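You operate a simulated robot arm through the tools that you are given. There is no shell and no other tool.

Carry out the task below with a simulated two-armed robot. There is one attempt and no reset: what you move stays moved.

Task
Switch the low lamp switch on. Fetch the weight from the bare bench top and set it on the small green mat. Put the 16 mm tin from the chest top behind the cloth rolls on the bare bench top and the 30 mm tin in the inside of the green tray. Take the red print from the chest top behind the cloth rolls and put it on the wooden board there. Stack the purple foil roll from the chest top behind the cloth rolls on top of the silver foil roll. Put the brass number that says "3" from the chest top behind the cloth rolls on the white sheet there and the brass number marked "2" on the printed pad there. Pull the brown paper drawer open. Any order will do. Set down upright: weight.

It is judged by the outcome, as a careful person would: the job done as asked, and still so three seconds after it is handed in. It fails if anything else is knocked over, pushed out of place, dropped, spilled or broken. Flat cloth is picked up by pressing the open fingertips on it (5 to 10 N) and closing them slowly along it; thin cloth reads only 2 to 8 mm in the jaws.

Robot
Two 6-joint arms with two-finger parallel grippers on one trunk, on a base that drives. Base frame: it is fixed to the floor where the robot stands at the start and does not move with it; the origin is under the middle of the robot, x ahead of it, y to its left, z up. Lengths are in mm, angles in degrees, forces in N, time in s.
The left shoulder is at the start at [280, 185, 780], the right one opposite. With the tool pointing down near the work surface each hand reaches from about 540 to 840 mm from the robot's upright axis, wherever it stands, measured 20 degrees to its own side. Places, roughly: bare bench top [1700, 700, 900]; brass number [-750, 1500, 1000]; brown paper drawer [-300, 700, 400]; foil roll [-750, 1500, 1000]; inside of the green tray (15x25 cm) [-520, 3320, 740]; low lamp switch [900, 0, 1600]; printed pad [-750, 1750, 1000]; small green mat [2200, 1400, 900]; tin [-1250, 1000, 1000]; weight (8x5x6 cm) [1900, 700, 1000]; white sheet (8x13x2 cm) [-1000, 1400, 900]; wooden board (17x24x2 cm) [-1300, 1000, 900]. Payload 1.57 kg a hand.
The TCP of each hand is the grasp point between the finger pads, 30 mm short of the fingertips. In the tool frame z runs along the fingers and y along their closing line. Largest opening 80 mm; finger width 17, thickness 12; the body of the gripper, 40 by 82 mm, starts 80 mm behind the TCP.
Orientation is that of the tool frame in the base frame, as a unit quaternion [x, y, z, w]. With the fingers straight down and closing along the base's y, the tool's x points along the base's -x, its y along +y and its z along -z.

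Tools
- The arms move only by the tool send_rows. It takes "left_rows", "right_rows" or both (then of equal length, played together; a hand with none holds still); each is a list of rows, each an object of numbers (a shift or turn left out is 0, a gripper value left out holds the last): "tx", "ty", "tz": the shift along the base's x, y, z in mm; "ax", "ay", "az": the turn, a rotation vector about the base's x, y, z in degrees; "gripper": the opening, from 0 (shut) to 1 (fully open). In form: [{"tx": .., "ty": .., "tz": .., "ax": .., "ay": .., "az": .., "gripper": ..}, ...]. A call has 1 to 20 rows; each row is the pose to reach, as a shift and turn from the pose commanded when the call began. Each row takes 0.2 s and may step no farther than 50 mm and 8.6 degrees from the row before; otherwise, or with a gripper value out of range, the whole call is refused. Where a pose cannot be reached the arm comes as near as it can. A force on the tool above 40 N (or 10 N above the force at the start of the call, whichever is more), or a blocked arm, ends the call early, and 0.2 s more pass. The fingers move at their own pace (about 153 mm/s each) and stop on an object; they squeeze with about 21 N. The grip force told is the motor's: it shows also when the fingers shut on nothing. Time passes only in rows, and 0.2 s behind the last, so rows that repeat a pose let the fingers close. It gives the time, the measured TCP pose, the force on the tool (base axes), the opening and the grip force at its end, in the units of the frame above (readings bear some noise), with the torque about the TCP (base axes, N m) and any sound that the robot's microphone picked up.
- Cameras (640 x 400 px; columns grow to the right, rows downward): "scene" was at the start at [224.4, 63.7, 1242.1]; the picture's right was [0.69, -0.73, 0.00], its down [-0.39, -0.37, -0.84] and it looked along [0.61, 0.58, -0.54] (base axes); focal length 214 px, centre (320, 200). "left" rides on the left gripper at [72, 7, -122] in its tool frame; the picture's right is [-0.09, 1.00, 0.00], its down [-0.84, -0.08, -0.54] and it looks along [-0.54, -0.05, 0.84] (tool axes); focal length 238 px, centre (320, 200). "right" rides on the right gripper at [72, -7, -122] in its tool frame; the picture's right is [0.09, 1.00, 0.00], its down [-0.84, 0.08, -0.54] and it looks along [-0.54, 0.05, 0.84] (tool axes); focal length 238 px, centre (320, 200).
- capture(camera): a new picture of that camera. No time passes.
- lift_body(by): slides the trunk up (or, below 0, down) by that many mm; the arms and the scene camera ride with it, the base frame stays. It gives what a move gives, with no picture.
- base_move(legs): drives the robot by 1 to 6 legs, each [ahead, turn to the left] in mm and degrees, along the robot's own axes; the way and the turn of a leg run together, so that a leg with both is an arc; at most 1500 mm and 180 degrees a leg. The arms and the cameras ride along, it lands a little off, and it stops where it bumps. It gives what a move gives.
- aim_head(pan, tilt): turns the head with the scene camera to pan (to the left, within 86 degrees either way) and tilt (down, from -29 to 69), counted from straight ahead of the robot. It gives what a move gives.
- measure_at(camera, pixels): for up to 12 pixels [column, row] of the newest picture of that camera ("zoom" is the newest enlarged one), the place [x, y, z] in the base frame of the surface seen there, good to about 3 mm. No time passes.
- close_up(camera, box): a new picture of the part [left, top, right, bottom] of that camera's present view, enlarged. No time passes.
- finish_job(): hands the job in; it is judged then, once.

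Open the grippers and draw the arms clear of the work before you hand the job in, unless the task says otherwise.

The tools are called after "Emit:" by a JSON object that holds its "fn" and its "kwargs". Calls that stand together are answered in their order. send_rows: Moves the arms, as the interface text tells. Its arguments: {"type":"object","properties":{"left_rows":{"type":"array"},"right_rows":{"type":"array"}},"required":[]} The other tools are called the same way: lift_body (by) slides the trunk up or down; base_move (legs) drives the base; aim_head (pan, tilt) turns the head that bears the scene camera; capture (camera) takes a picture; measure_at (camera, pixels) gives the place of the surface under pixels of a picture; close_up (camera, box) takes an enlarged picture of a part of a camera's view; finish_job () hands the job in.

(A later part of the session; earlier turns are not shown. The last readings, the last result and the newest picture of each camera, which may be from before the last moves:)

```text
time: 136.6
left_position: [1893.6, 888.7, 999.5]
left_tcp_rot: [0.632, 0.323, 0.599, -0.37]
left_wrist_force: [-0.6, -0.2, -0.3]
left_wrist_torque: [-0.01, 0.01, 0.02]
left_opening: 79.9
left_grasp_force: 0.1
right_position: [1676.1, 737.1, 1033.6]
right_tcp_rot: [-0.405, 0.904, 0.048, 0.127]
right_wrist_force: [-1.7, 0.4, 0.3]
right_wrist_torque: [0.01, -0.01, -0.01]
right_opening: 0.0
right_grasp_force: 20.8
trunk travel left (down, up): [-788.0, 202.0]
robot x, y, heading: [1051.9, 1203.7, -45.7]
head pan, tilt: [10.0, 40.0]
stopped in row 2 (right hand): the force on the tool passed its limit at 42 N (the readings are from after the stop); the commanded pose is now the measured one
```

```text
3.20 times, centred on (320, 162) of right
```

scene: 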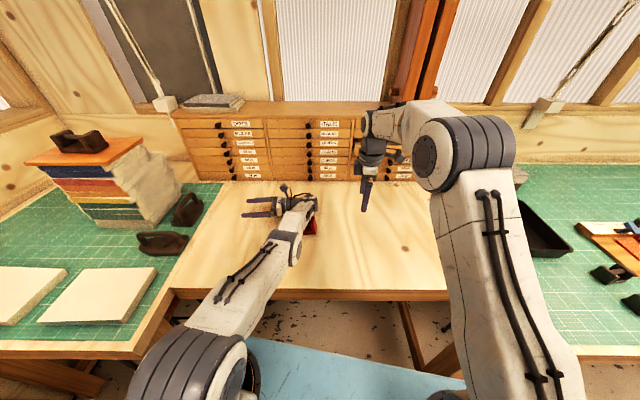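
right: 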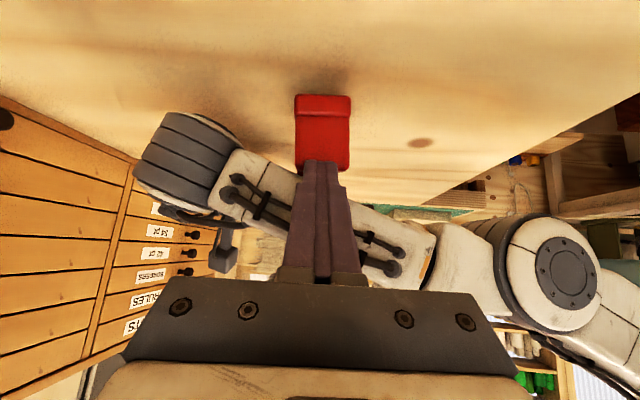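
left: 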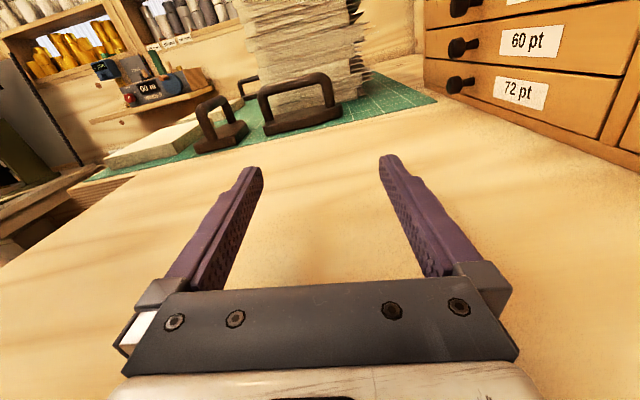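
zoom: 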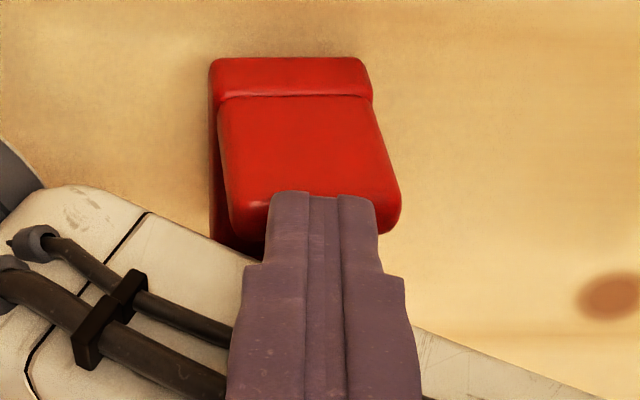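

42 N did not free it. I ratchet the pressing force up with small separate calls.

Emit:
{"fn": "send_rows", "kwargs": {"right_rows": [{"tz": -1}, {"tz": -1.8}]}}

Emit:
{"fn": "send_rows", "kwargs": {"right_rows": [{"tz": -0.7}]}}

Emit:
{"fn": "send_rows", "kwargs": {"right_rows": [{"tz": -0.6}]}}

Emit:
{"fn": "send_rows", "kwargs": {"right_rows": [{"tz": -0.6}]}}

```text
time: 137.2
left_position: [1894.0, 888.1, 1000.4]
left_tcp_rot: [0.632, 0.322, 0.6, -0.37]
left_wrist_force: [0.7, 0.4, 0.0]
left_wrist_torque: [0.03, -0.02, 0.0]
left_opening: 80.2
left_grasp_force: 0.0
right_position: [1676.0, 737.0, 1032.0]
right_tcp_rot: [-0.405, 0.904, 0.046, 0.127]
right_wrist_force: [-10.4, 2.7, 12.4]
right_wrist_torque: [0.07, 0.09, 0.0]
right_opening: 0.0
right_grasp_force: 21.7
trunk travel left (down, up): [-788.0, 202.0]
robot x, y, heading: [1048.0, 1203.0, -46.0]
head pan, tilt: [10.0, 40.0]
```

```text
time: 137.6
left_position: [1894.1, 887.7, 1000.3]
left_tcp_rot: [0.632, 0.323, 0.599, -0.37]
left_wrist_force: [-0.7, 0.6, 0.4]
left_wrist_torque: [-0.04, -0.03, -0.04]
left_opening: 80.0
left_grasp_force: 0.0
right_position: [1676.6, 737.6, 1031.1]
right_tcp_rot: [-0.405, 0.904, 0.046, 0.129]
right_wrist_force: [-12.7, 2.5, 17.6]
right_wrist_torque: [0.02, 0.11, 0.01]
right_opening: 0.0
right_grasp_force: 20.7
trunk travel left (down, up): [-788.0, 202.0]
robot x, y, heading: [1052.4, 1203.5, -46.0]
head pan, tilt: [10.0, 40.0]
```

```text
time: 138.0
left_position: [1892.8, 888.6, 999.6]
left_tcp_rot: [0.632, 0.323, 0.6, -0.369]
left_wrist_force: [0.1, 0.4, 0.6]
left_wrist_torque: [-0.01, 0.01, -0.01]
left_opening: 80.0
left_grasp_force: 0.0
right_position: [1677.6, 736.7, 1032.1]
right_tcp_rot: [-0.404, 0.904, 0.045, 0.128]
right_wrist_force: [-12.9, 0.5, 22.1]
right_wrist_torque: [-0.06, 0.03, -0.02]
right_opening: 0.0
right_grasp_force: 20.8
trunk travel left (down, up): [-788.0, 202.0]
robot x, y, heading: [1049.9, 1203.8, -45.8]
head pan, tilt: [10.0, 40.0]
```

```text
time: 138.4
left_position: [1892.6, 887.0, 1000.3]
left_tcp_rot: [0.632, 0.323, 0.6, -0.369]
left_wrist_force: [0.2, -0.2, 0.3]
left_wrist_torque: [-0.01, 0.02, 0.01]
left_opening: 80.0
left_grasp_force: 0.1
right_position: [1677.0, 736.7, 1030.7]
right_tcp_rot: [-0.405, 0.904, 0.047, 0.129]
right_wrist_force: [-11.6, -1.2, 26.0]
right_wrist_torque: [-0.02, 0.0, 0.02]
right_opening: 0.0
right_grasp_force: 20.9
trunk travel left (down, up): [-788.0, 202.0]
robot x, y, heading: [1050.5, 1205.8, -45.7]
head pan, tilt: [10.0, 40.0]
```

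The ratchet works (~6 N per mm). I continue in 1 mm calls.

Emit:
{"fn": "send_rows", "kwargs": {"right_rows": [{"tz": -1}]}}

Emit:
{"fn": "send_rows", "kwargs": {"right_rows": [{"tz": -1}]}}

Emit:
{"fn": "send_rows", "kwargs": {"right_rows": [{"tz": -1}]}}

Emit:
{"fn": "send_rows", "kwargs": {"right_rows": [{"tz": -1}]}}

Emit:
{"fn": "close_up", "kwargs": {"camera": "right", "box": [220, 100, 420, 225]}}

```text
time: 138.8
left_position: [1893.7, 887.7, 1000.1]
left_tcp_rot: [0.632, 0.322, 0.599, -0.37]
left_wrist_force: [-0.3, -0.6, -0.4]
left_wrist_torque: [-0.02, -0.02, -0.04]
left_opening: 80.0
left_grasp_force: 0.0
right_position: [1676.9, 736.8, 1029.4]
right_tcp_rot: [-0.405, 0.904, 0.045, 0.129]
right_wrist_force: [-7.8, 0.2, 24.5]
right_wrist_torque: [-0.06, -0.07, -0.02]
right_opening: 0.0
right_grasp_force: 20.8
trunk travel left (down, up): [-788.0, 202.0]
robot x, y, heading: [1050.5, 1205.1, -45.7]
head pan, tilt: [10.0, 40.0]
```

```text
time: 139.2
left_position: [1892.9, 886.3, 1000.5]
left_tcp_rot: [0.632, 0.323, 0.6, -0.369]
left_wrist_force: [-0.3, 0.5, 1.3]
left_wrist_torque: [0.02, -0.02, -0.02]
left_opening: 80.1
left_grasp_force: 0.0
right_position: [1677.3, 737.0, 1028.8]
right_tcp_rot: [-0.404, 0.904, 0.045, 0.129]
right_wrist_force: [-3.8, -0.3, 25.7]
right_wrist_torque: [-0.08, -0.22, -0.01]
right_opening: 0.0
right_grasp_force: 21.8
trunk travel left (down, up): [-788.0, 202.0]
robot x, y, heading: [1051.3, 1204.4, -45.8]
head pan, tilt: [10.0, 40.0]
```

```text
time: 139.6
left_position: [1893.7, 887.0, 1000.5]
left_tcp_rot: [0.633, 0.324, 0.6, -0.368]
left_wrist_force: [0.0, 0.5, -2.6]
left_wrist_torque: [0.28, -0.15, -0.11]
left_opening: 79.9
left_grasp_force: 0.0
right_position: [1676.8, 737.6, 1027.3]
right_tcp_rot: [-0.405, 0.904, 0.046, 0.129]
right_wrist_force: [5.6, 0.2, 17.8]
right_wrist_torque: [0.07, -0.62, 0.03]
right_opening: 0.2
right_grasp_force: 21.2
trunk travel left (down, up): [-788.0, 202.0]
robot x, y, heading: [1051.3, 1203.2, -46.0]
head pan, tilt: [10.0, 40.0]
```

```text
time: 140.0
left_position: [1894.3, 885.7, 1002.1]
left_tcp_rot: [0.632, 0.324, 0.6, -0.367]
left_wrist_force: [0.8, 0.3, -0.1]
left_wrist_torque: [0.01, 0.0, 0.01]
left_opening: 79.9
left_grasp_force: 0.0
right_position: [1675.1, 737.2, 1024.6]
right_tcp_rot: [-0.404, 0.905, 0.048, 0.126]
right_wrist_force: [-0.1, -0.1, 0.6]
right_wrist_torque: [-0.02, 0.0, -0.02]
right_opening: 0.0
right_grasp_force: 21.5
trunk travel left (down, up): [-788.0, 202.0]
robot x, y, heading: [1047.6, 1201.8, -45.9]
head pan, tilt: [10.0, 40.0]
```

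```text
3.20 times, centred on (320, 162) of right
```

zoom: 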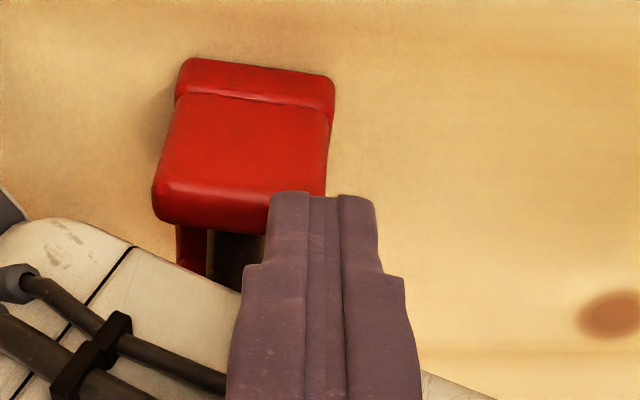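

The weight popped free. I measure to confirm it stands on the bench.

Emit:
{"fn": "measure_at", "kwargs": {"camera": "zoom", "pixels": [[250, 80], [250, 130], [240, 195], [160, 190], [320, 190], [190, 250], [185, 70], [330, 85], [230, 260]]}}

Emit:
{"fn": "close_up", "kwargs": {"camera": "scene", "box": [256, 175, 352, 235]}}

```text
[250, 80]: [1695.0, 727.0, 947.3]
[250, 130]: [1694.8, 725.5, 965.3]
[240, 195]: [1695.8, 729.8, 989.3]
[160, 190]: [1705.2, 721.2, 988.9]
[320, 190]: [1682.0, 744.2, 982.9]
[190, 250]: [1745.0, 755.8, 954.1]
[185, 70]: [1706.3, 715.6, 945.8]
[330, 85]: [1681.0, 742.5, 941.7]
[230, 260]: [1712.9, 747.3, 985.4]
```

```text
6.67 times, centred on (304, 205) of scene
```

zoom: 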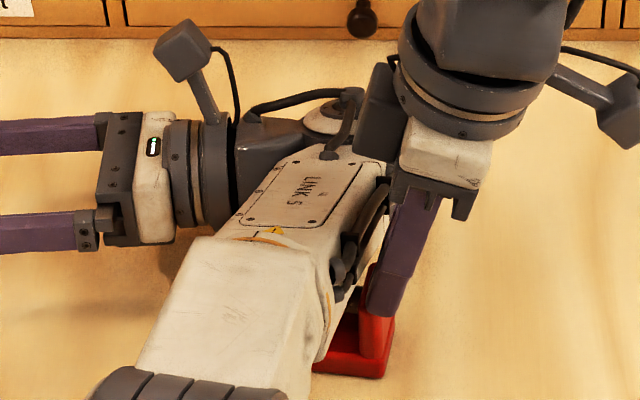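

The weight stands upright on the bench (plate ≈948, cheek tops ≈989). I first pull the right hand clear, then raise the trunk.

Emit:
{"fn": "send_rows", "kwargs": {"right_rows": [{"tx": -6, "ty": -7, "tz": 6}, {"tx": -20, "ty": -23, "tz": 20}, {"tx": -40, "ty": -46, "tz": 40}, {"tx": -60, "ty": -68, "tz": 60}]}}

Emit:
{"fn": "lift_body", "kwargs": {"by": 40}}

Emit:
{"fn": "capture", "kwargs": {"camera": "right"}}

Emit:
{"fn": "capture", "kwargs": {"camera": "scene"}}

```text
time: 141.0
left_position: [1893.1, 887.5, 1000.0]
left_tcp_rot: [0.632, 0.323, 0.601, -0.368]
left_wrist_force: [-0.3, 0.2, -0.6]
left_wrist_torque: [-0.07, 0.01, 0.0]
left_opening: 79.8
left_grasp_force: 0.1
right_position: [1617.3, 667.6, 1085.2]
right_tcp_rot: [-0.405, 0.904, 0.048, 0.128]
right_wrist_force: [0.5, 0.0, -0.2]
right_wrist_torque: [0.01, 0.03, -0.01]
right_opening: 0.0
right_grasp_force: 20.6
trunk travel left (down, up): [-788.0, 202.0]
robot x, y, heading: [1047.2, 1204.3, -45.8]
head pan, tilt: [10.0, 40.0]
```

```text
time: 141.8
left_position: [1893.7, 886.8, 1041.1]
left_tcp_rot: [0.632, 0.323, 0.6, -0.368]
left_wrist_force: [-0.4, -0.3, -0.2]
left_wrist_torque: [0.01, 0.01, -0.01]
left_opening: 80.0
left_grasp_force: 0.0
right_position: [1616.5, 668.9, 1125.2]
right_tcp_rot: [-0.405, 0.904, 0.048, 0.128]
right_wrist_force: [-0.1, 0.7, 0.8]
right_wrist_torque: [-0.01, 0.01, 0.05]
right_opening: 0.0
right_grasp_force: 20.7
trunk travel left (down, up): [-828.0, 162.0]
robot x, y, heading: [1046.4, 1207.0, -46.1]
head pan, tilt: [10.0, 40.0]
```

```text
taken
```

right: 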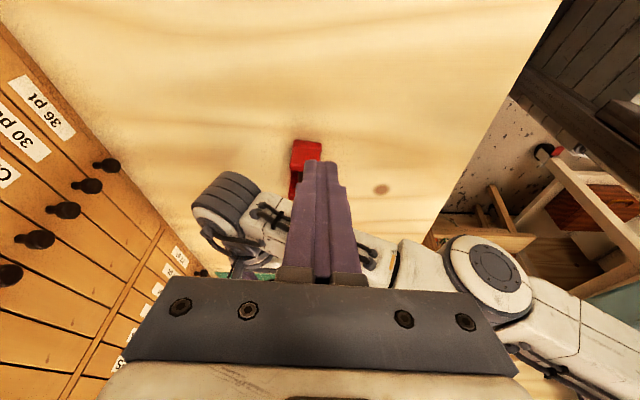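

```text
taken
```

scene: 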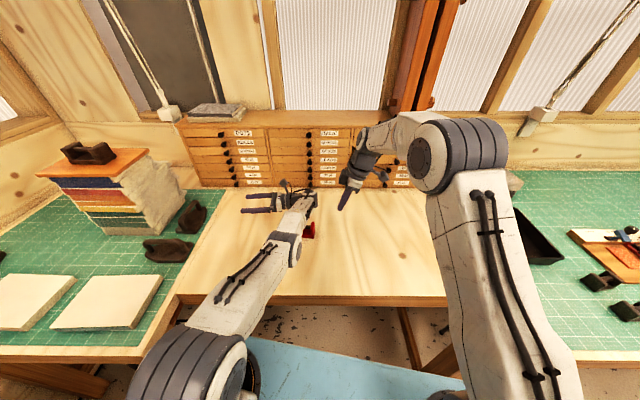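

The weight stays on the bench. I raise the trunk further and then bring the left arm back to a natural pose.

Emit:
{"fn": "lift_body", "kwargs": {"by": 155}}

Emit:
{"fn": "capture", "kwargs": {"camera": "scene"}}

Emit:
{"fn": "measure_at", "kwargs": {"camera": "scene", "pixels": [[240, 250], [290, 255], [300, 200], [250, 260], [200, 320], [280, 240]]}}

```text
time: 143.6
left_position: [1893.7, 887.4, 1196.3]
left_tcp_rot: [0.632, 0.323, 0.6, -0.368]
left_wrist_force: [0.2, 0.1, 0.1]
left_wrist_torque: [-0.01, 0.01, 0.0]
left_opening: 80.1
left_grasp_force: 0.2
right_position: [1618.0, 669.5, 1281.6]
right_tcp_rot: [-0.405, 0.904, 0.048, 0.127]
right_wrist_force: [1.1, 0.3, 0.2]
right_wrist_torque: [0.0, 0.02, 0.0]
right_opening: 0.0
right_grasp_force: 20.8
trunk travel left (down, up): [-983.0, 7.0]
robot x, y, heading: [1045.9, 1204.7, -45.7]
head pan, tilt: [10.0, 40.0]
```

```text
taken
```

scene: 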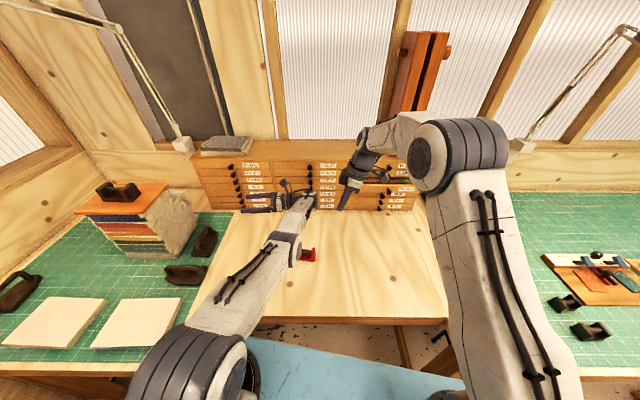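

```text
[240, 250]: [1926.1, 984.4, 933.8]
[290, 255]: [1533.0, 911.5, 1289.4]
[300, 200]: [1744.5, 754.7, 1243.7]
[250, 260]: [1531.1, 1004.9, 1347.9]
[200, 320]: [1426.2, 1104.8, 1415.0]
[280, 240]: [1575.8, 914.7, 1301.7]
```

All clear above the bench. I first return the right hand to its natural pose: undo the 15° tilt while withdrawing, then yaw back −79°.

Emit:
{"fn": "send_rows", "kwargs": {"right_rows": [{"tx": -30, "ty": -6, "ax": -5.6, "ay": 4.95}, {"tx": -60, "ty": -12, "ax": -11.25, "ay": 9.9}, {"tx": -95, "ty": -18, "ax": -11.25, "ay": 9.9}]}}

Emit:
{"fn": "send_rows", "kwargs": {"right_rows": [{"tx": -24, "ty": -5, "az": -8}, {"tx": -48, "ty": -10, "az": -16}, {"tx": -72, "ty": -15, "az": -24}, {"tx": -96, "ty": -20, "az": -32}, {"tx": -120, "ty": -25, "az": -40}, {"tx": -144, "ty": -30, "az": -48}, {"tx": -168, "ty": -35, "az": -56}, {"tx": -192, "ty": -40, "az": -64}, {"tx": -216, "ty": -45, "az": -72}, {"tx": -237, "ty": -51, "az": -79, "gripper": 1}, {"tx": -237, "ty": -51, "az": -79}]}}

Emit:
{"fn": "capture", "kwargs": {"camera": "scene"}}

```text
time: 144.4
left_position: [1894.8, 887.4, 1195.3]
left_tcp_rot: [0.632, 0.324, 0.6, -0.368]
left_wrist_force: [0.4, -0.2, -0.3]
left_wrist_torque: [-0.03, -0.01, 0.02]
left_opening: 79.8
left_grasp_force: 0.0
right_position: [1522.5, 651.4, 1278.9]
right_tcp_rot: [-0.41, 0.912, -0.008, 0.008]
right_wrist_force: [0.0, 0.6, 1.1]
right_wrist_torque: [0.03, -0.01, -0.01]
right_opening: 0.0
right_grasp_force: 20.6
trunk travel left (down, up): [-983.0, 7.0]
robot x, y, heading: [1053.1, 1203.2, -45.9]
head pan, tilt: [10.0, 40.0]
```

```text
time: 146.8
left_position: [1895.3, 886.6, 1196.5]
left_tcp_rot: [0.632, 0.323, 0.6, -0.368]
left_wrist_force: [-1.2, -0.2, 0.0]
left_wrist_torque: [-0.02, -0.01, -0.02]
left_opening: 80.1
left_grasp_force: 0.0
right_position: [1284.8, 598.8, 1280.5]
right_tcp_rot: [0.265, 0.964, -0.012, 0.002]
right_wrist_force: [-0.4, -0.4, 0.4]
right_wrist_torque: [0.01, -0.02, 0.0]
right_opening: 79.9
right_grasp_force: 0.2
trunk travel left (down, up): [-983.0, 7.0]
robot x, y, heading: [1046.4, 1206.3, -45.6]
head pan, tilt: [10.0, 40.0]
```

```text
taken
```

scene: 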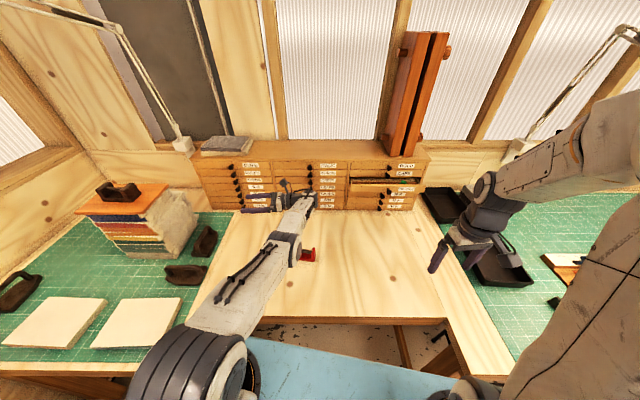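

Right hand is back to natural. Now I fold the left arm, pitching its fingers down while drawing it back.

Emit:
{"fn": "send_rows", "kwargs": {"left_rows": [{"tx": -10, "tz": 5, "ax": -3.5, "ay": 2.2}, {"tx": -24, "tz": 10, "ax": -10, "ay": 6.2}, {"tx": -40, "tz": 20, "ax": -17, "ay": 10.5}, {"tx": -56, "tz": 30, "ax": -24, "ay": 14.8}, {"tx": -72, "tz": 40, "ax": -31, "ay": 19.1}, {"tx": -88, "tz": 50, "ax": -38, "ay": 23.4}]}}

Emit:
{"fn": "capture", "kwargs": {"camera": "scene"}}

```text
time: 148.2
left_position: [1815.5, 789.9, 1321.2]
left_tcp_rot: [0.813, 0.434, 0.308, -0.238]
left_wrist_force: [0.8, 0.4, -0.9]
left_wrist_torque: [-0.03, 0.0, -0.03]
left_opening: 79.8
left_grasp_force: 0.1
left hand out of reach, approached as far as the arm can: row 1, 2, 3, 4, 5, 6
right_position: [1287.1, 600.6, 1280.7]
right_tcp_rot: [0.263, 0.965, -0.012, 0.002]
right_wrist_force: [0.4, -0.1, -0.3]
right_wrist_torque: [-0.02, 0.02, -0.02]
right_opening: 80.2
right_grasp_force: 0.1
trunk travel left (down, up): [-983.0, 7.0]
robot x, y, heading: [1049.0, 1205.0, -46.0]
head pan, tilt: [10.0, 40.0]
```

```text
taken
```

scene: 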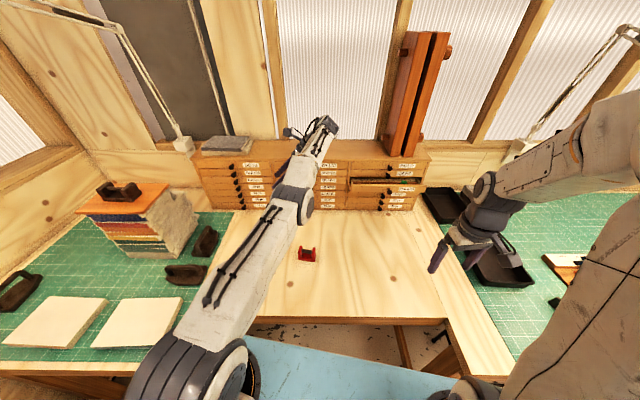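

The arm lifts and folds. I continue the rotation and draw further in, toward an in-reach spot.

Emit:
{"fn": "send_rows", "kwargs": {"left_rows": [{"tx": -21, "ty": 5, "tz": 8, "ax": -6.4, "ay": 4}, {"tx": -42, "ty": 9, "tz": 16, "ax": -12.9, "ay": 8}, {"tx": -63, "ty": 14, "tz": 24, "ax": -19.3, "ay": 11.9}, {"tx": -84, "ty": 18, "tz": 32, "ax": -25.7, "ay": 15.9}, {"tx": -105, "ty": 23, "tz": 40, "ax": -32.2, "ay": 19.9}, {"tx": -127, "ty": 27, "tz": 50, "ax": -38.5, "ay": 23.8}, {"tx": -127, "ty": 27, "tz": 50, "ax": -38.5, "ay": 23.8}]}}

Emit:
{"fn": "capture", "kwargs": {"camera": "scene"}}

```text
time: 150.0
left_position: [1782.4, 712.8, 1535.5]
left_tcp_rot: [0.868, 0.44, 0.061, 0.22]
left_wrist_force: [0.8, -0.7, -0.6]
left_wrist_torque: [0.04, 0.03, -0.01]
left_opening: 79.8
left_grasp_force: 0.0
left hand out of reach, approached as far as the arm can: row 1, 2, 3, 4, 5, 6
right_position: [1285.2, 599.0, 1280.6]
right_tcp_rot: [0.264, 0.964, -0.011, 0.001]
right_wrist_force: [-0.3, -0.6, -0.8]
right_wrist_torque: [0.03, 0.03, 0.02]
right_opening: 80.0
right_grasp_force: 0.1
trunk travel left (down, up): [-983.0, 7.0]
robot x, y, heading: [1047.9, 1201.3, -46.0]
head pan, tilt: [10.0, 40.0]
stopped in row 7 (left hand): the arm was blocked; the commanded pose is now the measured one
```

```text
taken
```

scene: 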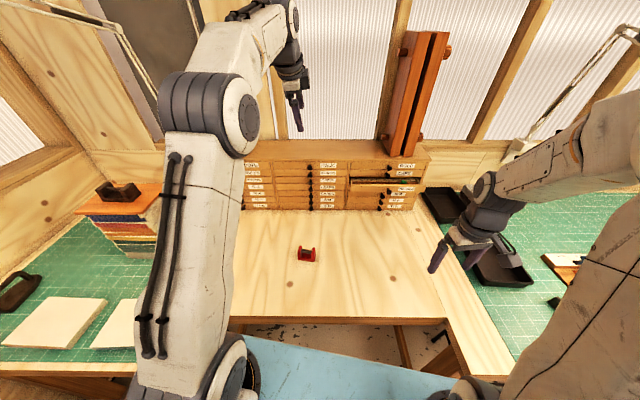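

The left arm is now elbow-up in free space. I let it settle to verify it holds.

Emit:
{"fn": "aim_head", "kwargs": {"pan": 15, "tilt": 30}}

Emit:
{"fn": "capture", "kwargs": {"camera": "scene"}}

```text
time: 150.7
left_position: [1782.5, 712.9, 1537.2]
left_tcp_rot: [0.868, 0.44, 0.061, 0.222]
left_wrist_force: [0.2, 0.1, -0.3]
left_wrist_torque: [0.0, -0.03, 0.01]
left_opening: 79.9
left_grasp_force: 0.1
right_position: [1285.0, 598.5, 1280.8]
right_tcp_rot: [0.265, 0.964, -0.012, 0.002]
right_wrist_force: [0.2, 0.2, -0.6]
right_wrist_torque: [-0.02, 0.0, 0.01]
right_opening: 79.9
right_grasp_force: 0.0
trunk travel left (down, up): [-983.0, 7.0]
robot x, y, heading: [1050.5, 1204.4, -45.8]
head pan, tilt: [15.0, 30.0]
```

```text
taken
```

scene: 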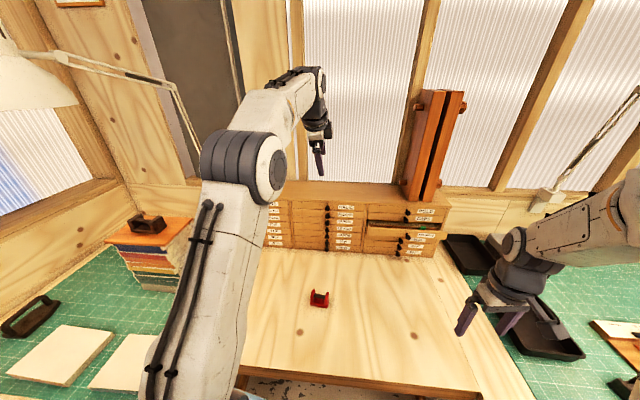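

It holds. I straighten the left hand to vertical while drawing back, then yaw it to natural.

Emit:
{"fn": "send_rows", "kwargs": {"left_rows": [{"tx": -12, "ty": 20, "tz": -10, "ax": 5, "ay": 4.5}, {"tx": -24, "ty": 40, "tz": -20, "ax": 10, "ay": 9}, {"tx": -36, "ty": 60, "tz": -35, "ax": 15, "ay": 13.5}, {"tx": -48, "ty": 80, "tz": -50, "ax": 19.7, "ay": 17.9}, {"tx": -60, "ty": 100, "tz": -60, "ax": 19.7, "ay": 17.9}]}}

Emit:
{"fn": "send_rows", "kwargs": {"left_rows": [{"tx": -8, "ty": 13, "tz": -10, "az": 8}, {"tx": -16, "ty": 26, "tz": -20, "az": 16}, {"tx": -24, "ty": 40, "tz": -30, "az": 24}, {"tx": -32, "ty": 54, "tz": -40, "az": 32}, {"tx": -40, "ty": 67, "tz": -50, "az": 40}, {"tx": -48, "ty": 80, "tz": -60, "az": 48}, {"tx": -56, "ty": 94, "tz": -70, "az": 56}, {"tx": -64, "ty": 107, "tz": -80, "az": 64}, {"tx": -72, "ty": 120, "tz": -90, "az": 72}, {"tx": -75, "ty": 134, "tz": -100, "az": 80}]}}

Emit:
{"fn": "capture", "kwargs": {"camera": "scene"}}

```text
time: 151.9
left_position: [1720.3, 814.4, 1477.0]
left_tcp_rot: [0.892, 0.451, 0.001, -0.001]
left_wrist_force: [-0.4, -0.5, -0.6]
left_wrist_torque: [0.03, -0.02, -0.03]
left_opening: 79.9
left_grasp_force: 0.1
right_position: [1284.1, 598.6, 1280.9]
right_tcp_rot: [0.263, 0.965, -0.011, 0.002]
right_wrist_force: [0.4, 0.6, 0.3]
right_wrist_torque: [0.05, -0.03, -0.01]
right_opening: 80.0
right_grasp_force: 0.1
trunk travel left (down, up): [-983.0, 7.0]
robot x, y, heading: [1050.2, 1197.7, -46.0]
head pan, tilt: [15.0, 30.0]
```

```text
time: 154.1
left_position: [1643.9, 948.0, 1379.1]
left_tcp_rot: [0.392, 0.92, 0.001, 0.0]
left_wrist_force: [-0.3, 0.0, -0.5]
left_wrist_torque: [-0.02, -0.03, 0.0]
left_opening: 79.8
left_grasp_force: 0.1
right_position: [1285.4, 598.6, 1282.2]
right_tcp_rot: [0.264, 0.965, -0.012, 0.002]
right_wrist_force: [0.2, 0.7, 0.5]
right_wrist_torque: [0.01, 0.0, 0.03]
right_opening: 80.1
right_grasp_force: 0.0
trunk travel left (down, up): [-983.0, 7.0]
robot x, y, heading: [1051.9, 1204.3, -45.7]
head pan, tilt: [15.0, 30.0]
```

```text
taken
```

scene: 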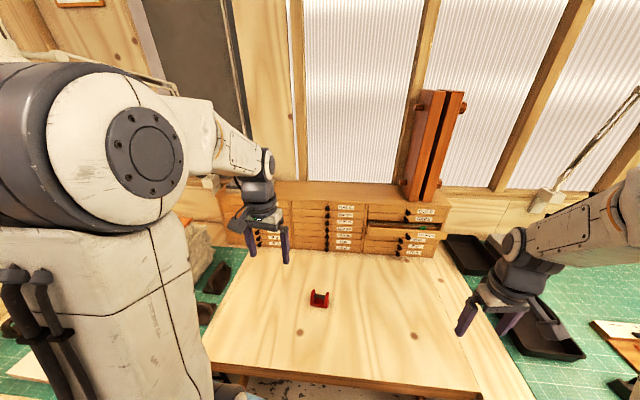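

Both arms are natural again. I zoom on the weight and the open FIGURES drawer.

Emit:
{"fn": "close_up", "kwargs": {"camera": "scene", "box": [288, 278, 352, 318]}}

Emit:
{"fn": "measure_at", "kwargs": {"camera": "zoom", "pixels": [[250, 140], [390, 160], [235, 200], [375, 240], [310, 190], [270, 175], [350, 200], [240, 260], [370, 295], [300, 240], [330, 195], [290, 183]]}}

Emit:
{"fn": "close_up", "kwargs": {"camera": "scene", "box": [350, 190, 462, 260]}}

Emit:
{"fn": "measure_at", "kwargs": {"camera": "zoom", "pixels": [[320, 185], [420, 185], [150, 180], [320, 150], [310, 240], [130, 150], [480, 190], [480, 100], [320, 100]]}}

```text
10.00 times, centred on (320, 298) of scene
```

zoom: 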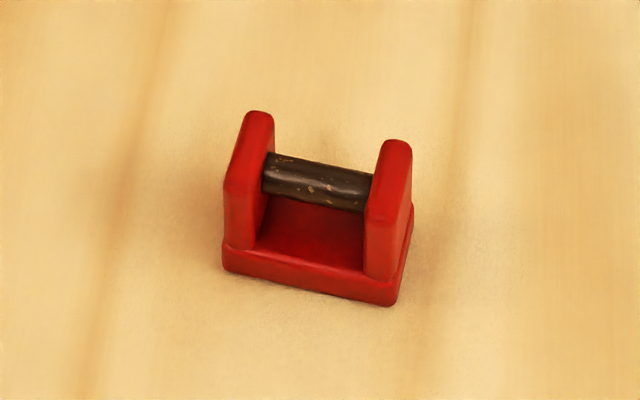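

```text
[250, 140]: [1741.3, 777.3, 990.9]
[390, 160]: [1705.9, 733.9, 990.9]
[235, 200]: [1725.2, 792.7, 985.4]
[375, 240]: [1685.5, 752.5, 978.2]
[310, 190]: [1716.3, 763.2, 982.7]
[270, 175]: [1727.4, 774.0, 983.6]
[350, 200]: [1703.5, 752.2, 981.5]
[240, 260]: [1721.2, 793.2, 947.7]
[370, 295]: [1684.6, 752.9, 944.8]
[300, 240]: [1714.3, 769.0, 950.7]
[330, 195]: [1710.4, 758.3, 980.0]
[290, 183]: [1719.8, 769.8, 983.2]
```

```text
5.71 times, centred on (406, 225) of scene
```

zoom: 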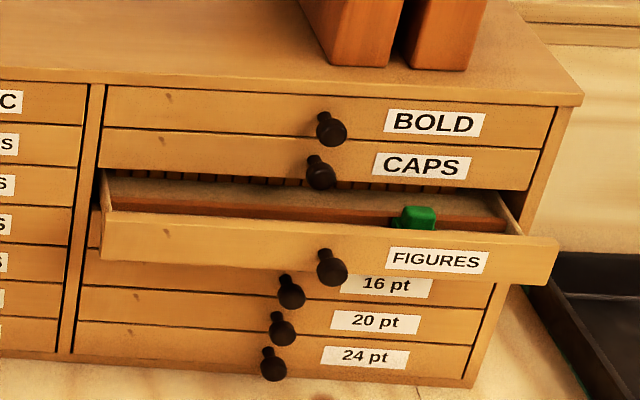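

```text
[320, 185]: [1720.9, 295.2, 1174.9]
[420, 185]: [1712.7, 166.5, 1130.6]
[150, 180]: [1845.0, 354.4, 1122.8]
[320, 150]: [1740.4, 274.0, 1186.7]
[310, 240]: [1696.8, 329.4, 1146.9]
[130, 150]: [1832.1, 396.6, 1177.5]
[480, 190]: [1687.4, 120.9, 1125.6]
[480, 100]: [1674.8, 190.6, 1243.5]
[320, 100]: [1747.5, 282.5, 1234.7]
```

The weight stands upright, centre ≈[1714,763]. The FIGURES drawer is ~68 mm out; I'll push it shut first. I measure its knob and panel.

Emit:
{"fn": "measure_at", "kwargs": {"camera": "zoom", "pixels": [[332, 265], [325, 255], [290, 250], [370, 260], [240, 245], [400, 262], [200, 240], [320, 130], [320, 172], [290, 290], [280, 325], [270, 365]]}}

```text
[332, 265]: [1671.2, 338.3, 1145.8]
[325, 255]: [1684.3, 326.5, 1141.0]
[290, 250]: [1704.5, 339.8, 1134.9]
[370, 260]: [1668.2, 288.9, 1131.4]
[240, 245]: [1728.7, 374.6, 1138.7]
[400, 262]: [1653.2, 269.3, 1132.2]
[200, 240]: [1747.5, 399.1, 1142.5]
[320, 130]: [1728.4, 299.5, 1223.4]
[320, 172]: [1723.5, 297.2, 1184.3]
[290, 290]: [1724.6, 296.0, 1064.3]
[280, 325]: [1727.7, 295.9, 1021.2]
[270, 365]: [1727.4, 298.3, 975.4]
```

Closed knobs sit at V≈1201, the FIGURES knob at V≈1134 (67 mm out). I drive to face the cabinet with the trunk kept high.

Emit:
{"fn": "base_move", "kwargs": {"legs": [[0, -14.7], [280, 0], [0, 23.5]]}}

Emit:
{"fn": "aim_head", "kwargs": {"pan": -10, "tilt": 35}}

Emit:
{"fn": "capture", "kwargs": {"camera": "scene"}}

```text
time: 157.4
left_position: [1702.9, 588.6, 1378.5]
left_tcp_rot: [0.497, 0.868, 0.001, -0.001]
left_wrist_force: [0.6, -1.0, 0.0]
left_wrist_torque: [0.06, -0.04, 0.0]
left_opening: 80.3
left_grasp_force: 0.0
right_position: [1273.2, 328.8, 1280.6]
right_tcp_rot: [0.374, 0.927, -0.012, 0.001]
right_wrist_force: [-0.6, 0.0, 0.3]
right_wrist_torque: [-0.03, -0.02, 0.02]
right_opening: 80.0
right_grasp_force: 0.1
trunk travel left (down, up): [-983.0, 7.0]
robot x, y, heading: [1191.2, 976.7, -65.0]
head pan, tilt: [15.0, 30.0]
stopped in leg 3: the robot was blocked; the commanded pose is now the measured one
```

```text
time: 158.3
left_position: [1703.2, 587.4, 1378.1]
left_tcp_rot: [0.496, 0.868, 0.0, 0.0]
left_wrist_force: [-0.4, 0.5, 0.4]
left_wrist_torque: [0.0, 0.0, -0.04]
left_opening: 80.2
left_grasp_force: 0.1
right_position: [1273.1, 327.6, 1280.9]
right_tcp_rot: [0.374, 0.927, -0.012, 0.0]
right_wrist_force: [0.0, 0.0, -0.2]
right_wrist_torque: [0.02, 0.04, -0.02]
right_opening: 79.8
right_grasp_force: 0.1
trunk travel left (down, up): [-983.0, 7.0]
robot x, y, heading: [1190.8, 978.2, -64.9]
head pan, tilt: [-10.0, 35.0]
```

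```text
taken
```

scene: 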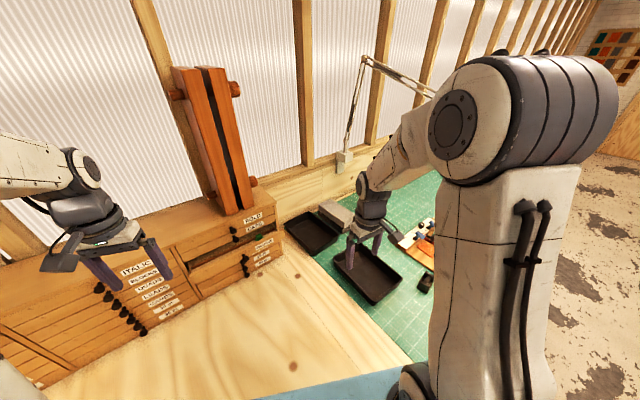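

The base is blocked from turning here (front corner near the bench). I reverse 70 mm, then turn to face the cabinet squarely.

Emit:
{"fn": "base_move", "kwargs": {"legs": [[-80, 0], [0, 28]]}}

Emit:
{"fn": "capture", "kwargs": {"camera": "scene"}}

```text
time: 160.8
left_position: [1794.4, 954.5, 1378.7]
left_tcp_rot: [0.265, 0.964, 0.0, -0.002]
left_wrist_force: [-0.1, -0.5, 0.3]
left_wrist_torque: [0.03, 0.01, -0.02]
left_opening: 80.1
left_grasp_force: 0.1
right_position: [1542.3, 521.1, 1280.1]
right_tcp_rot: [0.132, 0.991, -0.011, 0.004]
right_wrist_force: [0.2, 0.4, 1.0]
right_wrist_torque: [-0.02, 0.03, 0.02]
right_opening: 79.7
right_grasp_force: 0.1
trunk travel left (down, up): [-983.0, 7.0]
robot x, y, heading: [1158.7, 1052.2, -35.9]
head pan, tilt: [-10.0, 35.0]
```

```text
taken
```

scene: 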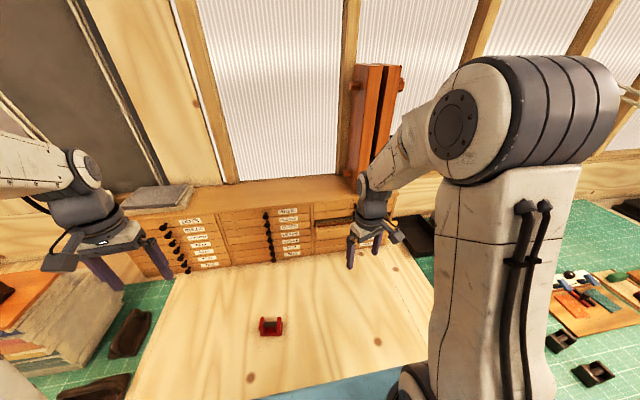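

The robot faces the cabinet. I yaw and pitch the right hand to point horizontally at the drawer, open, with the knob between the fingers.

Emit:
{"fn": "send_rows", "kwargs": {"right_rows": [{"ty": -10, "az": -7.3}, {"ty": -20, "az": -14.6}, {"tx": 2, "ty": -30, "az": -21.7}]}}

Emit:
{"fn": "send_rows", "kwargs": {"right_rows": [{"tx": 2, "ty": -7, "tz": -8, "ax": -4.9, "ay": -6.55}, {"tx": 4, "ty": -14, "tz": -16, "ax": -9.8, "ay": -13.1}, {"tx": 6, "ty": -21, "tz": -24, "ax": -14.7, "ay": -19.6}, {"tx": 8, "ty": -28, "tz": -32, "ax": -19.6, "ay": -26.2}, {"tx": 10, "ty": -35, "tz": -40, "ax": -24.5, "ay": -32.7}, {"tx": 12, "ty": -42, "tz": -50, "ax": -29.5, "ay": -39.3}, {"tx": 14, "ty": -49, "tz": -60, "ax": -34.4, "ay": -45.8}, {"tx": 16, "ty": -56, "tz": -70, "ax": -39.3, "ay": -52.4}, {"tx": 18, "ty": -63, "tz": -80, "ax": -44.2, "ay": -58.9}, {"tx": 20, "ty": -70, "tz": -90, "ax": -49.1, "ay": -65.5}, {"tx": 20, "ty": -73, "tz": -100, "ax": -54, "ay": -72}]}}

Emit:
{"fn": "capture", "kwargs": {"camera": "scene"}}

Emit:
{"fn": "capture", "kwargs": {"camera": "right"}}

```text
time: 161.6
left_position: [1793.3, 954.7, 1378.9]
left_tcp_rot: [0.264, 0.965, 0.0, -0.001]
left_wrist_force: [-0.5, 0.4, 0.6]
left_wrist_torque: [-0.01, -0.02, -0.01]
left_opening: 79.9
left_grasp_force: 0.0
right_position: [1544.1, 492.3, 1280.0]
right_tcp_rot: [0.316, 0.949, -0.011, 0.0]
right_wrist_force: [0.4, -0.3, 0.4]
right_wrist_torque: [-0.03, -0.03, -0.01]
right_opening: 80.0
right_grasp_force: 0.1
trunk travel left (down, up): [-983.0, 7.0]
robot x, y, heading: [1158.0, 1051.4, -35.9]
head pan, tilt: [-10.0, 35.0]
```

```text
time: 164.0
left_position: [1793.4, 954.7, 1378.9]
left_tcp_rot: [0.265, 0.964, 0.001, -0.001]
left_wrist_force: [-0.1, -0.5, -0.4]
left_wrist_torque: [-0.03, 0.05, -0.01]
left_opening: 80.0
left_grasp_force: 0.1
right_position: [1568.0, 408.3, 1182.3]
right_tcp_rot: [0.229, 0.666, -0.231, 0.672]
right_wrist_force: [0.1, -0.3, 0.0]
right_wrist_torque: [-0.02, 0.01, -0.01]
right_opening: 80.1
right_grasp_force: 0.1
right hand out of reach, approached as far as the arm can: row 4, 6, 7, 8, 11
trunk travel left (down, up): [-983.0, 7.0]
robot x, y, heading: [1155.8, 1051.4, -35.9]
head pan, tilt: [-10.0, 35.0]
```

```text
taken
```

scene: 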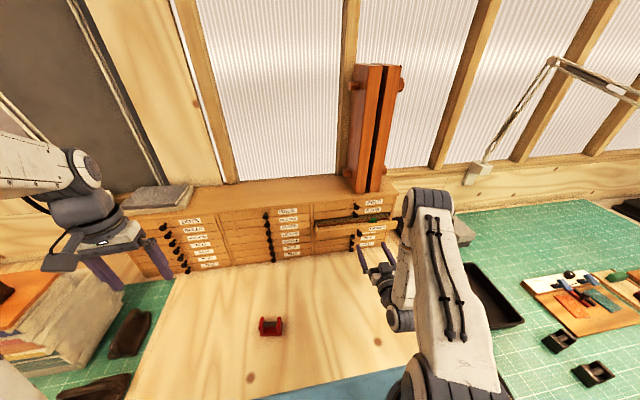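

```text
taken
```

right: 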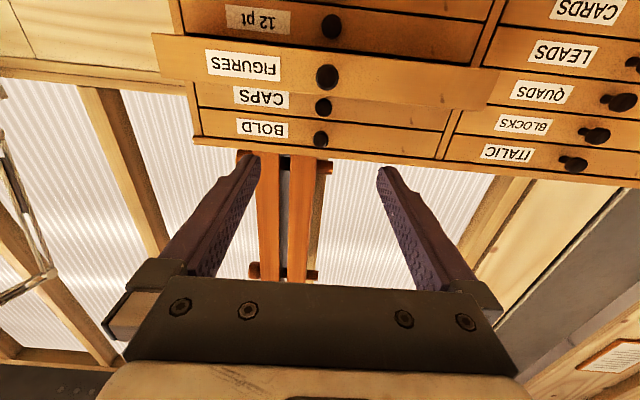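

The hand points at the drawer with the knob at (327,77), centred between the fingers. It was merely too near its shoulder; I advance to just before the panel.

Emit:
{"fn": "send_rows", "kwargs": {"right_rows": [{"tx": 18, "ty": -13, "tz": -10}, {"tx": 36, "ty": -27, "tz": -20}, {"tx": 54, "ty": -40, "tz": -30}, {"tx": 72, "ty": -54, "tz": -37}, {"tx": 72, "ty": -54, "tz": -37}]}}

Emit:
{"fn": "capture", "kwargs": {"camera": "right"}}

Emit:
{"fn": "measure_at", "kwargs": {"camera": "right", "pixels": [[255, 160], [383, 172]]}}

Emit:
{"fn": "close_up", "kwargs": {"camera": "scene", "box": [310, 190, 438, 270]}}

```text
time: 165.2
left_position: [1794.7, 954.0, 1379.1]
left_tcp_rot: [0.265, 0.964, 0.001, -0.001]
left_wrist_force: [0.1, -0.1, -0.3]
left_wrist_torque: [-0.01, -0.03, 0.0]
left_opening: 79.7
left_grasp_force: 0.0
right_position: [1638.4, 354.2, 1145.6]
right_tcp_rot: [0.23, 0.665, -0.232, 0.671]
right_wrist_force: [0.4, 0.1, 0.1]
right_wrist_torque: [0.01, -0.01, 0.02]
right_opening: 79.8
right_grasp_force: 0.0
trunk travel left (down, up): [-983.0, 7.0]
robot x, y, heading: [1156.0, 1049.9, -36.2]
head pan, tilt: [-10.0, 35.0]
```

```text
taken
```

right: 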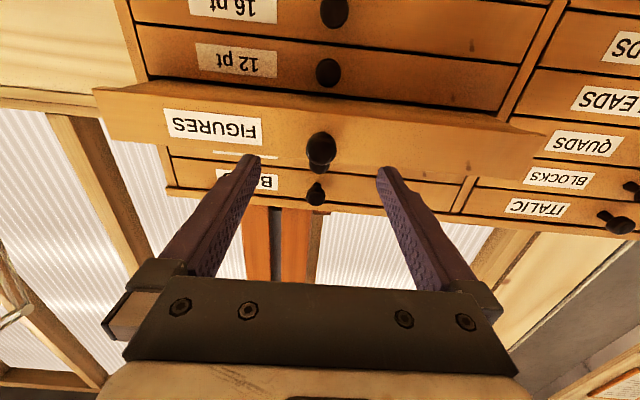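

```text
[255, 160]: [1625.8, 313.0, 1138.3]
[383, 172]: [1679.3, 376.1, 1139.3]
```

```text
5.00 times, centred on (374, 230) of scene
```

zoom: 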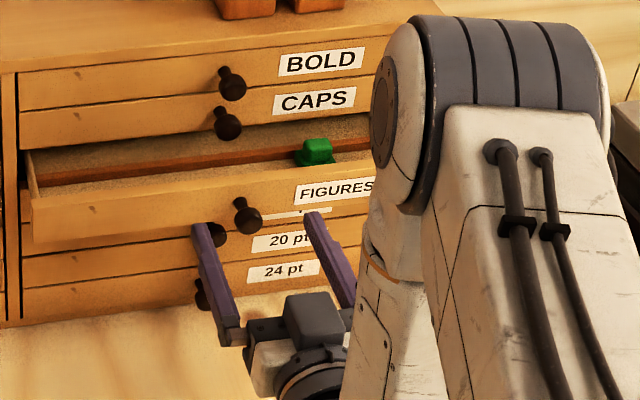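

Fingertips are ~45 mm from the panel at the right height. I advance and push it along the closing direction.

Emit:
{"fn": "send_rows", "kwargs": {"right_rows": [{"tx": 12, "ty": -9, "tz": 3}, {"tx": 24, "ty": -18, "tz": 4}, {"tx": 36, "ty": -27, "tz": 4}, {"tx": 44, "ty": -33, "tz": 4}, {"tx": 52, "ty": -39, "tz": 4}, {"tx": 60, "ty": -45, "tz": 4}, {"tx": 68, "ty": -51, "tz": 4}]}}

Emit:
{"fn": "capture", "kwargs": {"camera": "right"}}

Emit:
{"fn": "close_up", "kwargs": {"camera": "scene", "box": [310, 190, 438, 270]}}

```text
time: 166.8
left_position: [1794.2, 956.2, 1378.3]
left_tcp_rot: [0.265, 0.964, 0.001, 0.0]
left_wrist_force: [-1.0, -0.2, -0.1]
left_wrist_torque: [-0.01, 0.03, 0.0]
left_opening: 79.8
left_grasp_force: 0.1
right_position: [1706.1, 301.7, 1148.7]
right_tcp_rot: [0.229, 0.665, -0.233, 0.672]
right_wrist_force: [-0.2, 0.2, 0.8]
right_wrist_torque: [-0.01, -0.04, -0.06]
right_opening: 79.8
right_grasp_force: 0.1
trunk travel left (down, up): [-983.0, 7.0]
robot x, y, heading: [1157.3, 1048.3, -35.9]
head pan, tilt: [-10.0, 35.0]
```

```text
taken
```

right: 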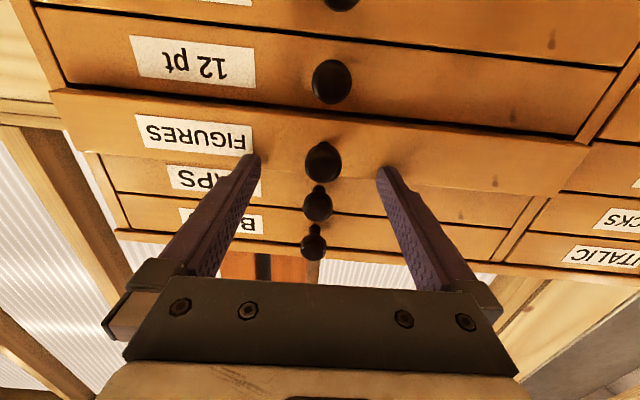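

```text
5.00 times, centred on (374, 230) of scene
```

zoom: 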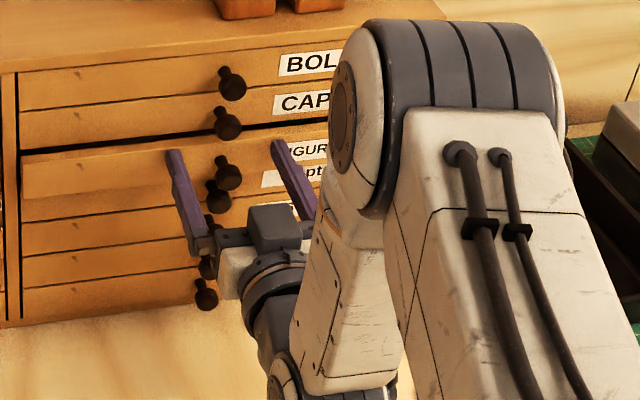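

The drawer slides in easily; ~13 mm remain. I push on in small rows.

Emit:
{"fn": "send_rows", "kwargs": {"right_rows": [{"tx": 3, "ty": -2.25}, {"tx": 6, "ty": -4.5}, {"tx": 8, "ty": -6}, {"tx": 9.6, "ty": -7.2}]}}

Emit:
{"fn": "capture", "kwargs": {"camera": "right"}}

Emit:
{"fn": "close_up", "kwargs": {"camera": "scene", "box": [310, 190, 438, 270]}}

Emit:
{"fn": "measure_at", "kwargs": {"camera": "zoom", "pixels": [[230, 80], [227, 122], [227, 170], [100, 130], [100, 175], [110, 85], [100, 215], [250, 175]]}}

```text
time: 167.8
left_position: [1794.4, 954.6, 1378.9]
left_tcp_rot: [0.265, 0.964, 0.0, 0.0]
left_wrist_force: [-0.4, 0.7, 0.3]
left_wrist_torque: [0.01, -0.01, 0.03]
left_opening: 79.9
left_grasp_force: 0.1
right_position: [1717.0, 295.7, 1150.5]
right_tcp_rot: [0.23, 0.665, -0.233, 0.671]
right_wrist_force: [-0.1, 0.0, -1.1]
right_wrist_torque: [-0.03, 0.07, 0.05]
right_opening: 79.7
right_grasp_force: 0.2
trunk travel left (down, up): [-983.0, 7.0]
robot x, y, heading: [1158.5, 1051.4, -35.9]
head pan, tilt: [-10.0, 35.0]
```

```text
taken
```

right: 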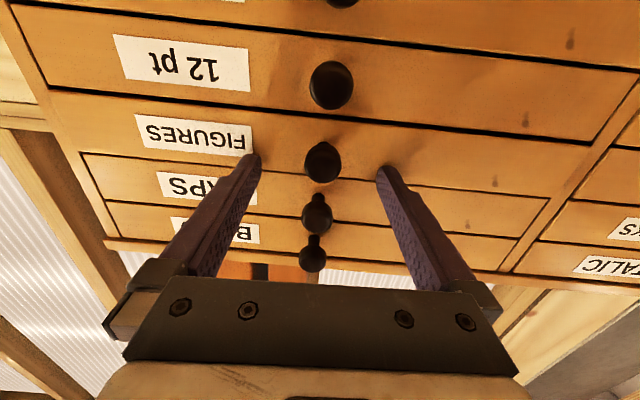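

```text
5.00 times, centred on (374, 230) of scene
```

zoom: 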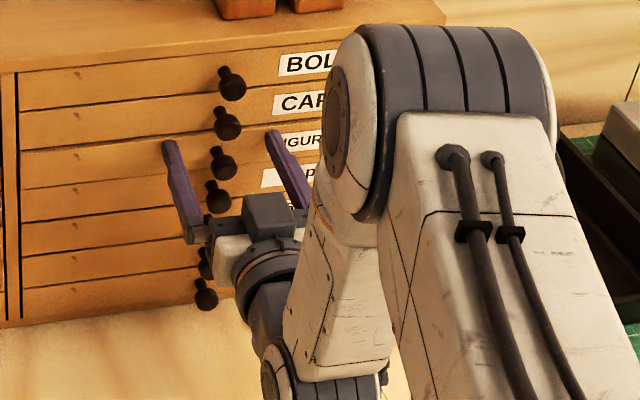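

```text
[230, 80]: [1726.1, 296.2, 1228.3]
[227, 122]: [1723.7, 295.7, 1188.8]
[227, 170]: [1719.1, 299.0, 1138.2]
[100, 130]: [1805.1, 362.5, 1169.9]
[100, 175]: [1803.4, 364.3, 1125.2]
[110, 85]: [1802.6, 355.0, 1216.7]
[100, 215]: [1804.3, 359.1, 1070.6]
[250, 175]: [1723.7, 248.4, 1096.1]
```

The drawer is within ~3–4 mm of flush. I push 4 mm more, watching force.

Emit:
{"fn": "send_rows", "kwargs": {"right_rows": [{"tx": 1.6, "ty": -1.2}, {"tx": 3.2, "ty": -2.4}, {"tx": 4.4, "ty": -3.3}]}}

Emit:
{"fn": "close_up", "kwargs": {"camera": "right", "box": [0, 60, 320, 260]}}

```text
time: 168.6
left_position: [1792.7, 955.1, 1380.2]
left_tcp_rot: [0.266, 0.964, 0.0, 0.001]
left_wrist_force: [0.0, -0.6, -0.7]
left_wrist_torque: [0.04, -0.02, 0.03]
left_opening: 80.0
left_grasp_force: 0.0
right_position: [1720.9, 293.3, 1150.6]
right_tcp_rot: [0.231, 0.665, -0.232, 0.671]
right_wrist_force: [-16.2, 12.2, 2.8]
right_wrist_torque: [0.08, -0.09, 1.04]
right_opening: 79.6
right_grasp_force: 0.0
trunk travel left (down, up): [-983.0, 7.0]
robot x, y, heading: [1157.6, 1052.8, -36.2]
head pan, tilt: [-10.0, 35.0]
```

```text
2.00 times, centred on (160, 160) of right
```

zoom: 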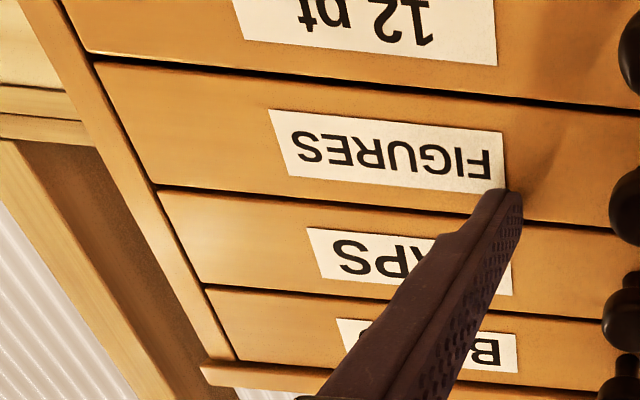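

The drawer is flush (20 N at the stop). I retract the right hand and fold it back to natural.

Emit:
{"fn": "send_rows", "kwargs": {"right_rows": [{"tx": -12, "ty": 9}, {"tx": -36, "ty": 27, "tz": 5}, {"tx": -64, "ty": 48, "tz": 15}, {"tx": -92, "ty": 69, "tz": 25}]}}

Emit:
{"fn": "send_rows", "kwargs": {"right_rows": [{"tx": -10, "ty": 10, "tz": 10, "ax": 4.9, "ay": 6.55}, {"tx": -20, "ty": 20, "tz": 20, "ax": 9.8, "ay": 13.1}, {"tx": -32, "ty": 32, "tz": 30, "ax": 14.7, "ay": 19.6}, {"tx": -44, "ty": 44, "tz": 40, "ax": 19.6, "ay": 26.2}, {"tx": -56, "ty": 56, "tz": 50, "ax": 24.5, "ay": 32.7}, {"tx": -68, "ty": 68, "tz": 60, "ax": 29.5, "ay": 39.3}, {"tx": -80, "ty": 80, "tz": 70, "ax": 34.4, "ay": 45.8}, {"tx": -92, "ty": 92, "tz": 80, "ax": 39.3, "ay": 52.4}, {"tx": -104, "ty": 104, "tz": 90, "ax": 44.2, "ay": 58.9}, {"tx": -112, "ty": 115, "tz": 100, "ax": 49.1, "ay": 65.5}, {"tx": -117, "ty": 123, "tz": 105, "ax": 54, "ay": 72}]}}

Emit:
{"fn": "aim_head", "kwargs": {"pan": 10, "tilt": 40}}

Emit:
{"fn": "capture", "kwargs": {"camera": "scene"}}

```text
time: 169.6
left_position: [1794.2, 954.8, 1380.7]
left_tcp_rot: [0.265, 0.964, 0.001, -0.001]
left_wrist_force: [-0.2, 0.7, -0.4]
left_wrist_torque: [0.05, -0.02, 0.01]
left_opening: 80.1
left_grasp_force: 0.0
right_position: [1628.5, 362.2, 1173.6]
right_tcp_rot: [0.229, 0.665, -0.231, 0.672]
right_wrist_force: [0.6, 0.0, -0.2]
right_wrist_torque: [0.0, 0.0, 0.0]
right_opening: 80.1
right_grasp_force: 0.1
trunk travel left (down, up): [-983.0, 7.0]
robot x, y, heading: [1159.0, 1051.8, -35.8]
head pan, tilt: [-10.0, 35.0]
```

```text
time: 172.0
left_position: [1793.5, 955.5, 1378.7]
left_tcp_rot: [0.264, 0.964, 0.0, 0.0]
left_wrist_force: [0.4, -1.3, 0.0]
left_wrist_torque: [0.02, -0.02, 0.0]
left_opening: 80.2
left_grasp_force: 0.0
right_position: [1490.3, 490.0, 1228.8]
right_tcp_rot: [0.314, 0.947, 0.016, 0.073]
right_wrist_force: [-0.4, -1.1, 1.0]
right_wrist_torque: [-0.04, -0.02, 0.01]
right_opening: 79.9
right_grasp_force: 0.1
right hand out of reach, approached as far as the arm can: row 8, 9, 10, 11
trunk travel left (down, up): [-983.0, 7.0]
robot x, y, heading: [1159.2, 1049.4, -35.9]
head pan, tilt: [-10.0, 35.0]
```

```text
time: 172.8
left_position: [1794.0, 954.5, 1379.4]
left_tcp_rot: [0.265, 0.964, 0.001, -0.001]
left_wrist_force: [-0.5, -0.2, 0.7]
left_wrist_torque: [0.0, -0.01, 0.01]
left_opening: 80.0
left_grasp_force: 0.0
right_position: [1490.6, 488.8, 1228.8]
right_tcp_rot: [0.314, 0.946, 0.017, 0.074]
right_wrist_force: [0.1, -0.1, 0.0]
right_wrist_torque: [-0.01, 0.01, 0.02]
right_opening: 79.9
right_grasp_force: 0.0
trunk travel left (down, up): [-983.0, 7.0]
robot x, y, heading: [1157.2, 1053.5, -36.0]
head pan, tilt: [10.0, 40.0]
```

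```text
taken
```

scene: 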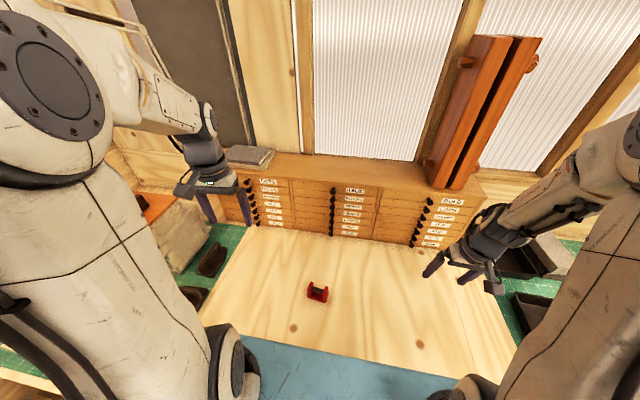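

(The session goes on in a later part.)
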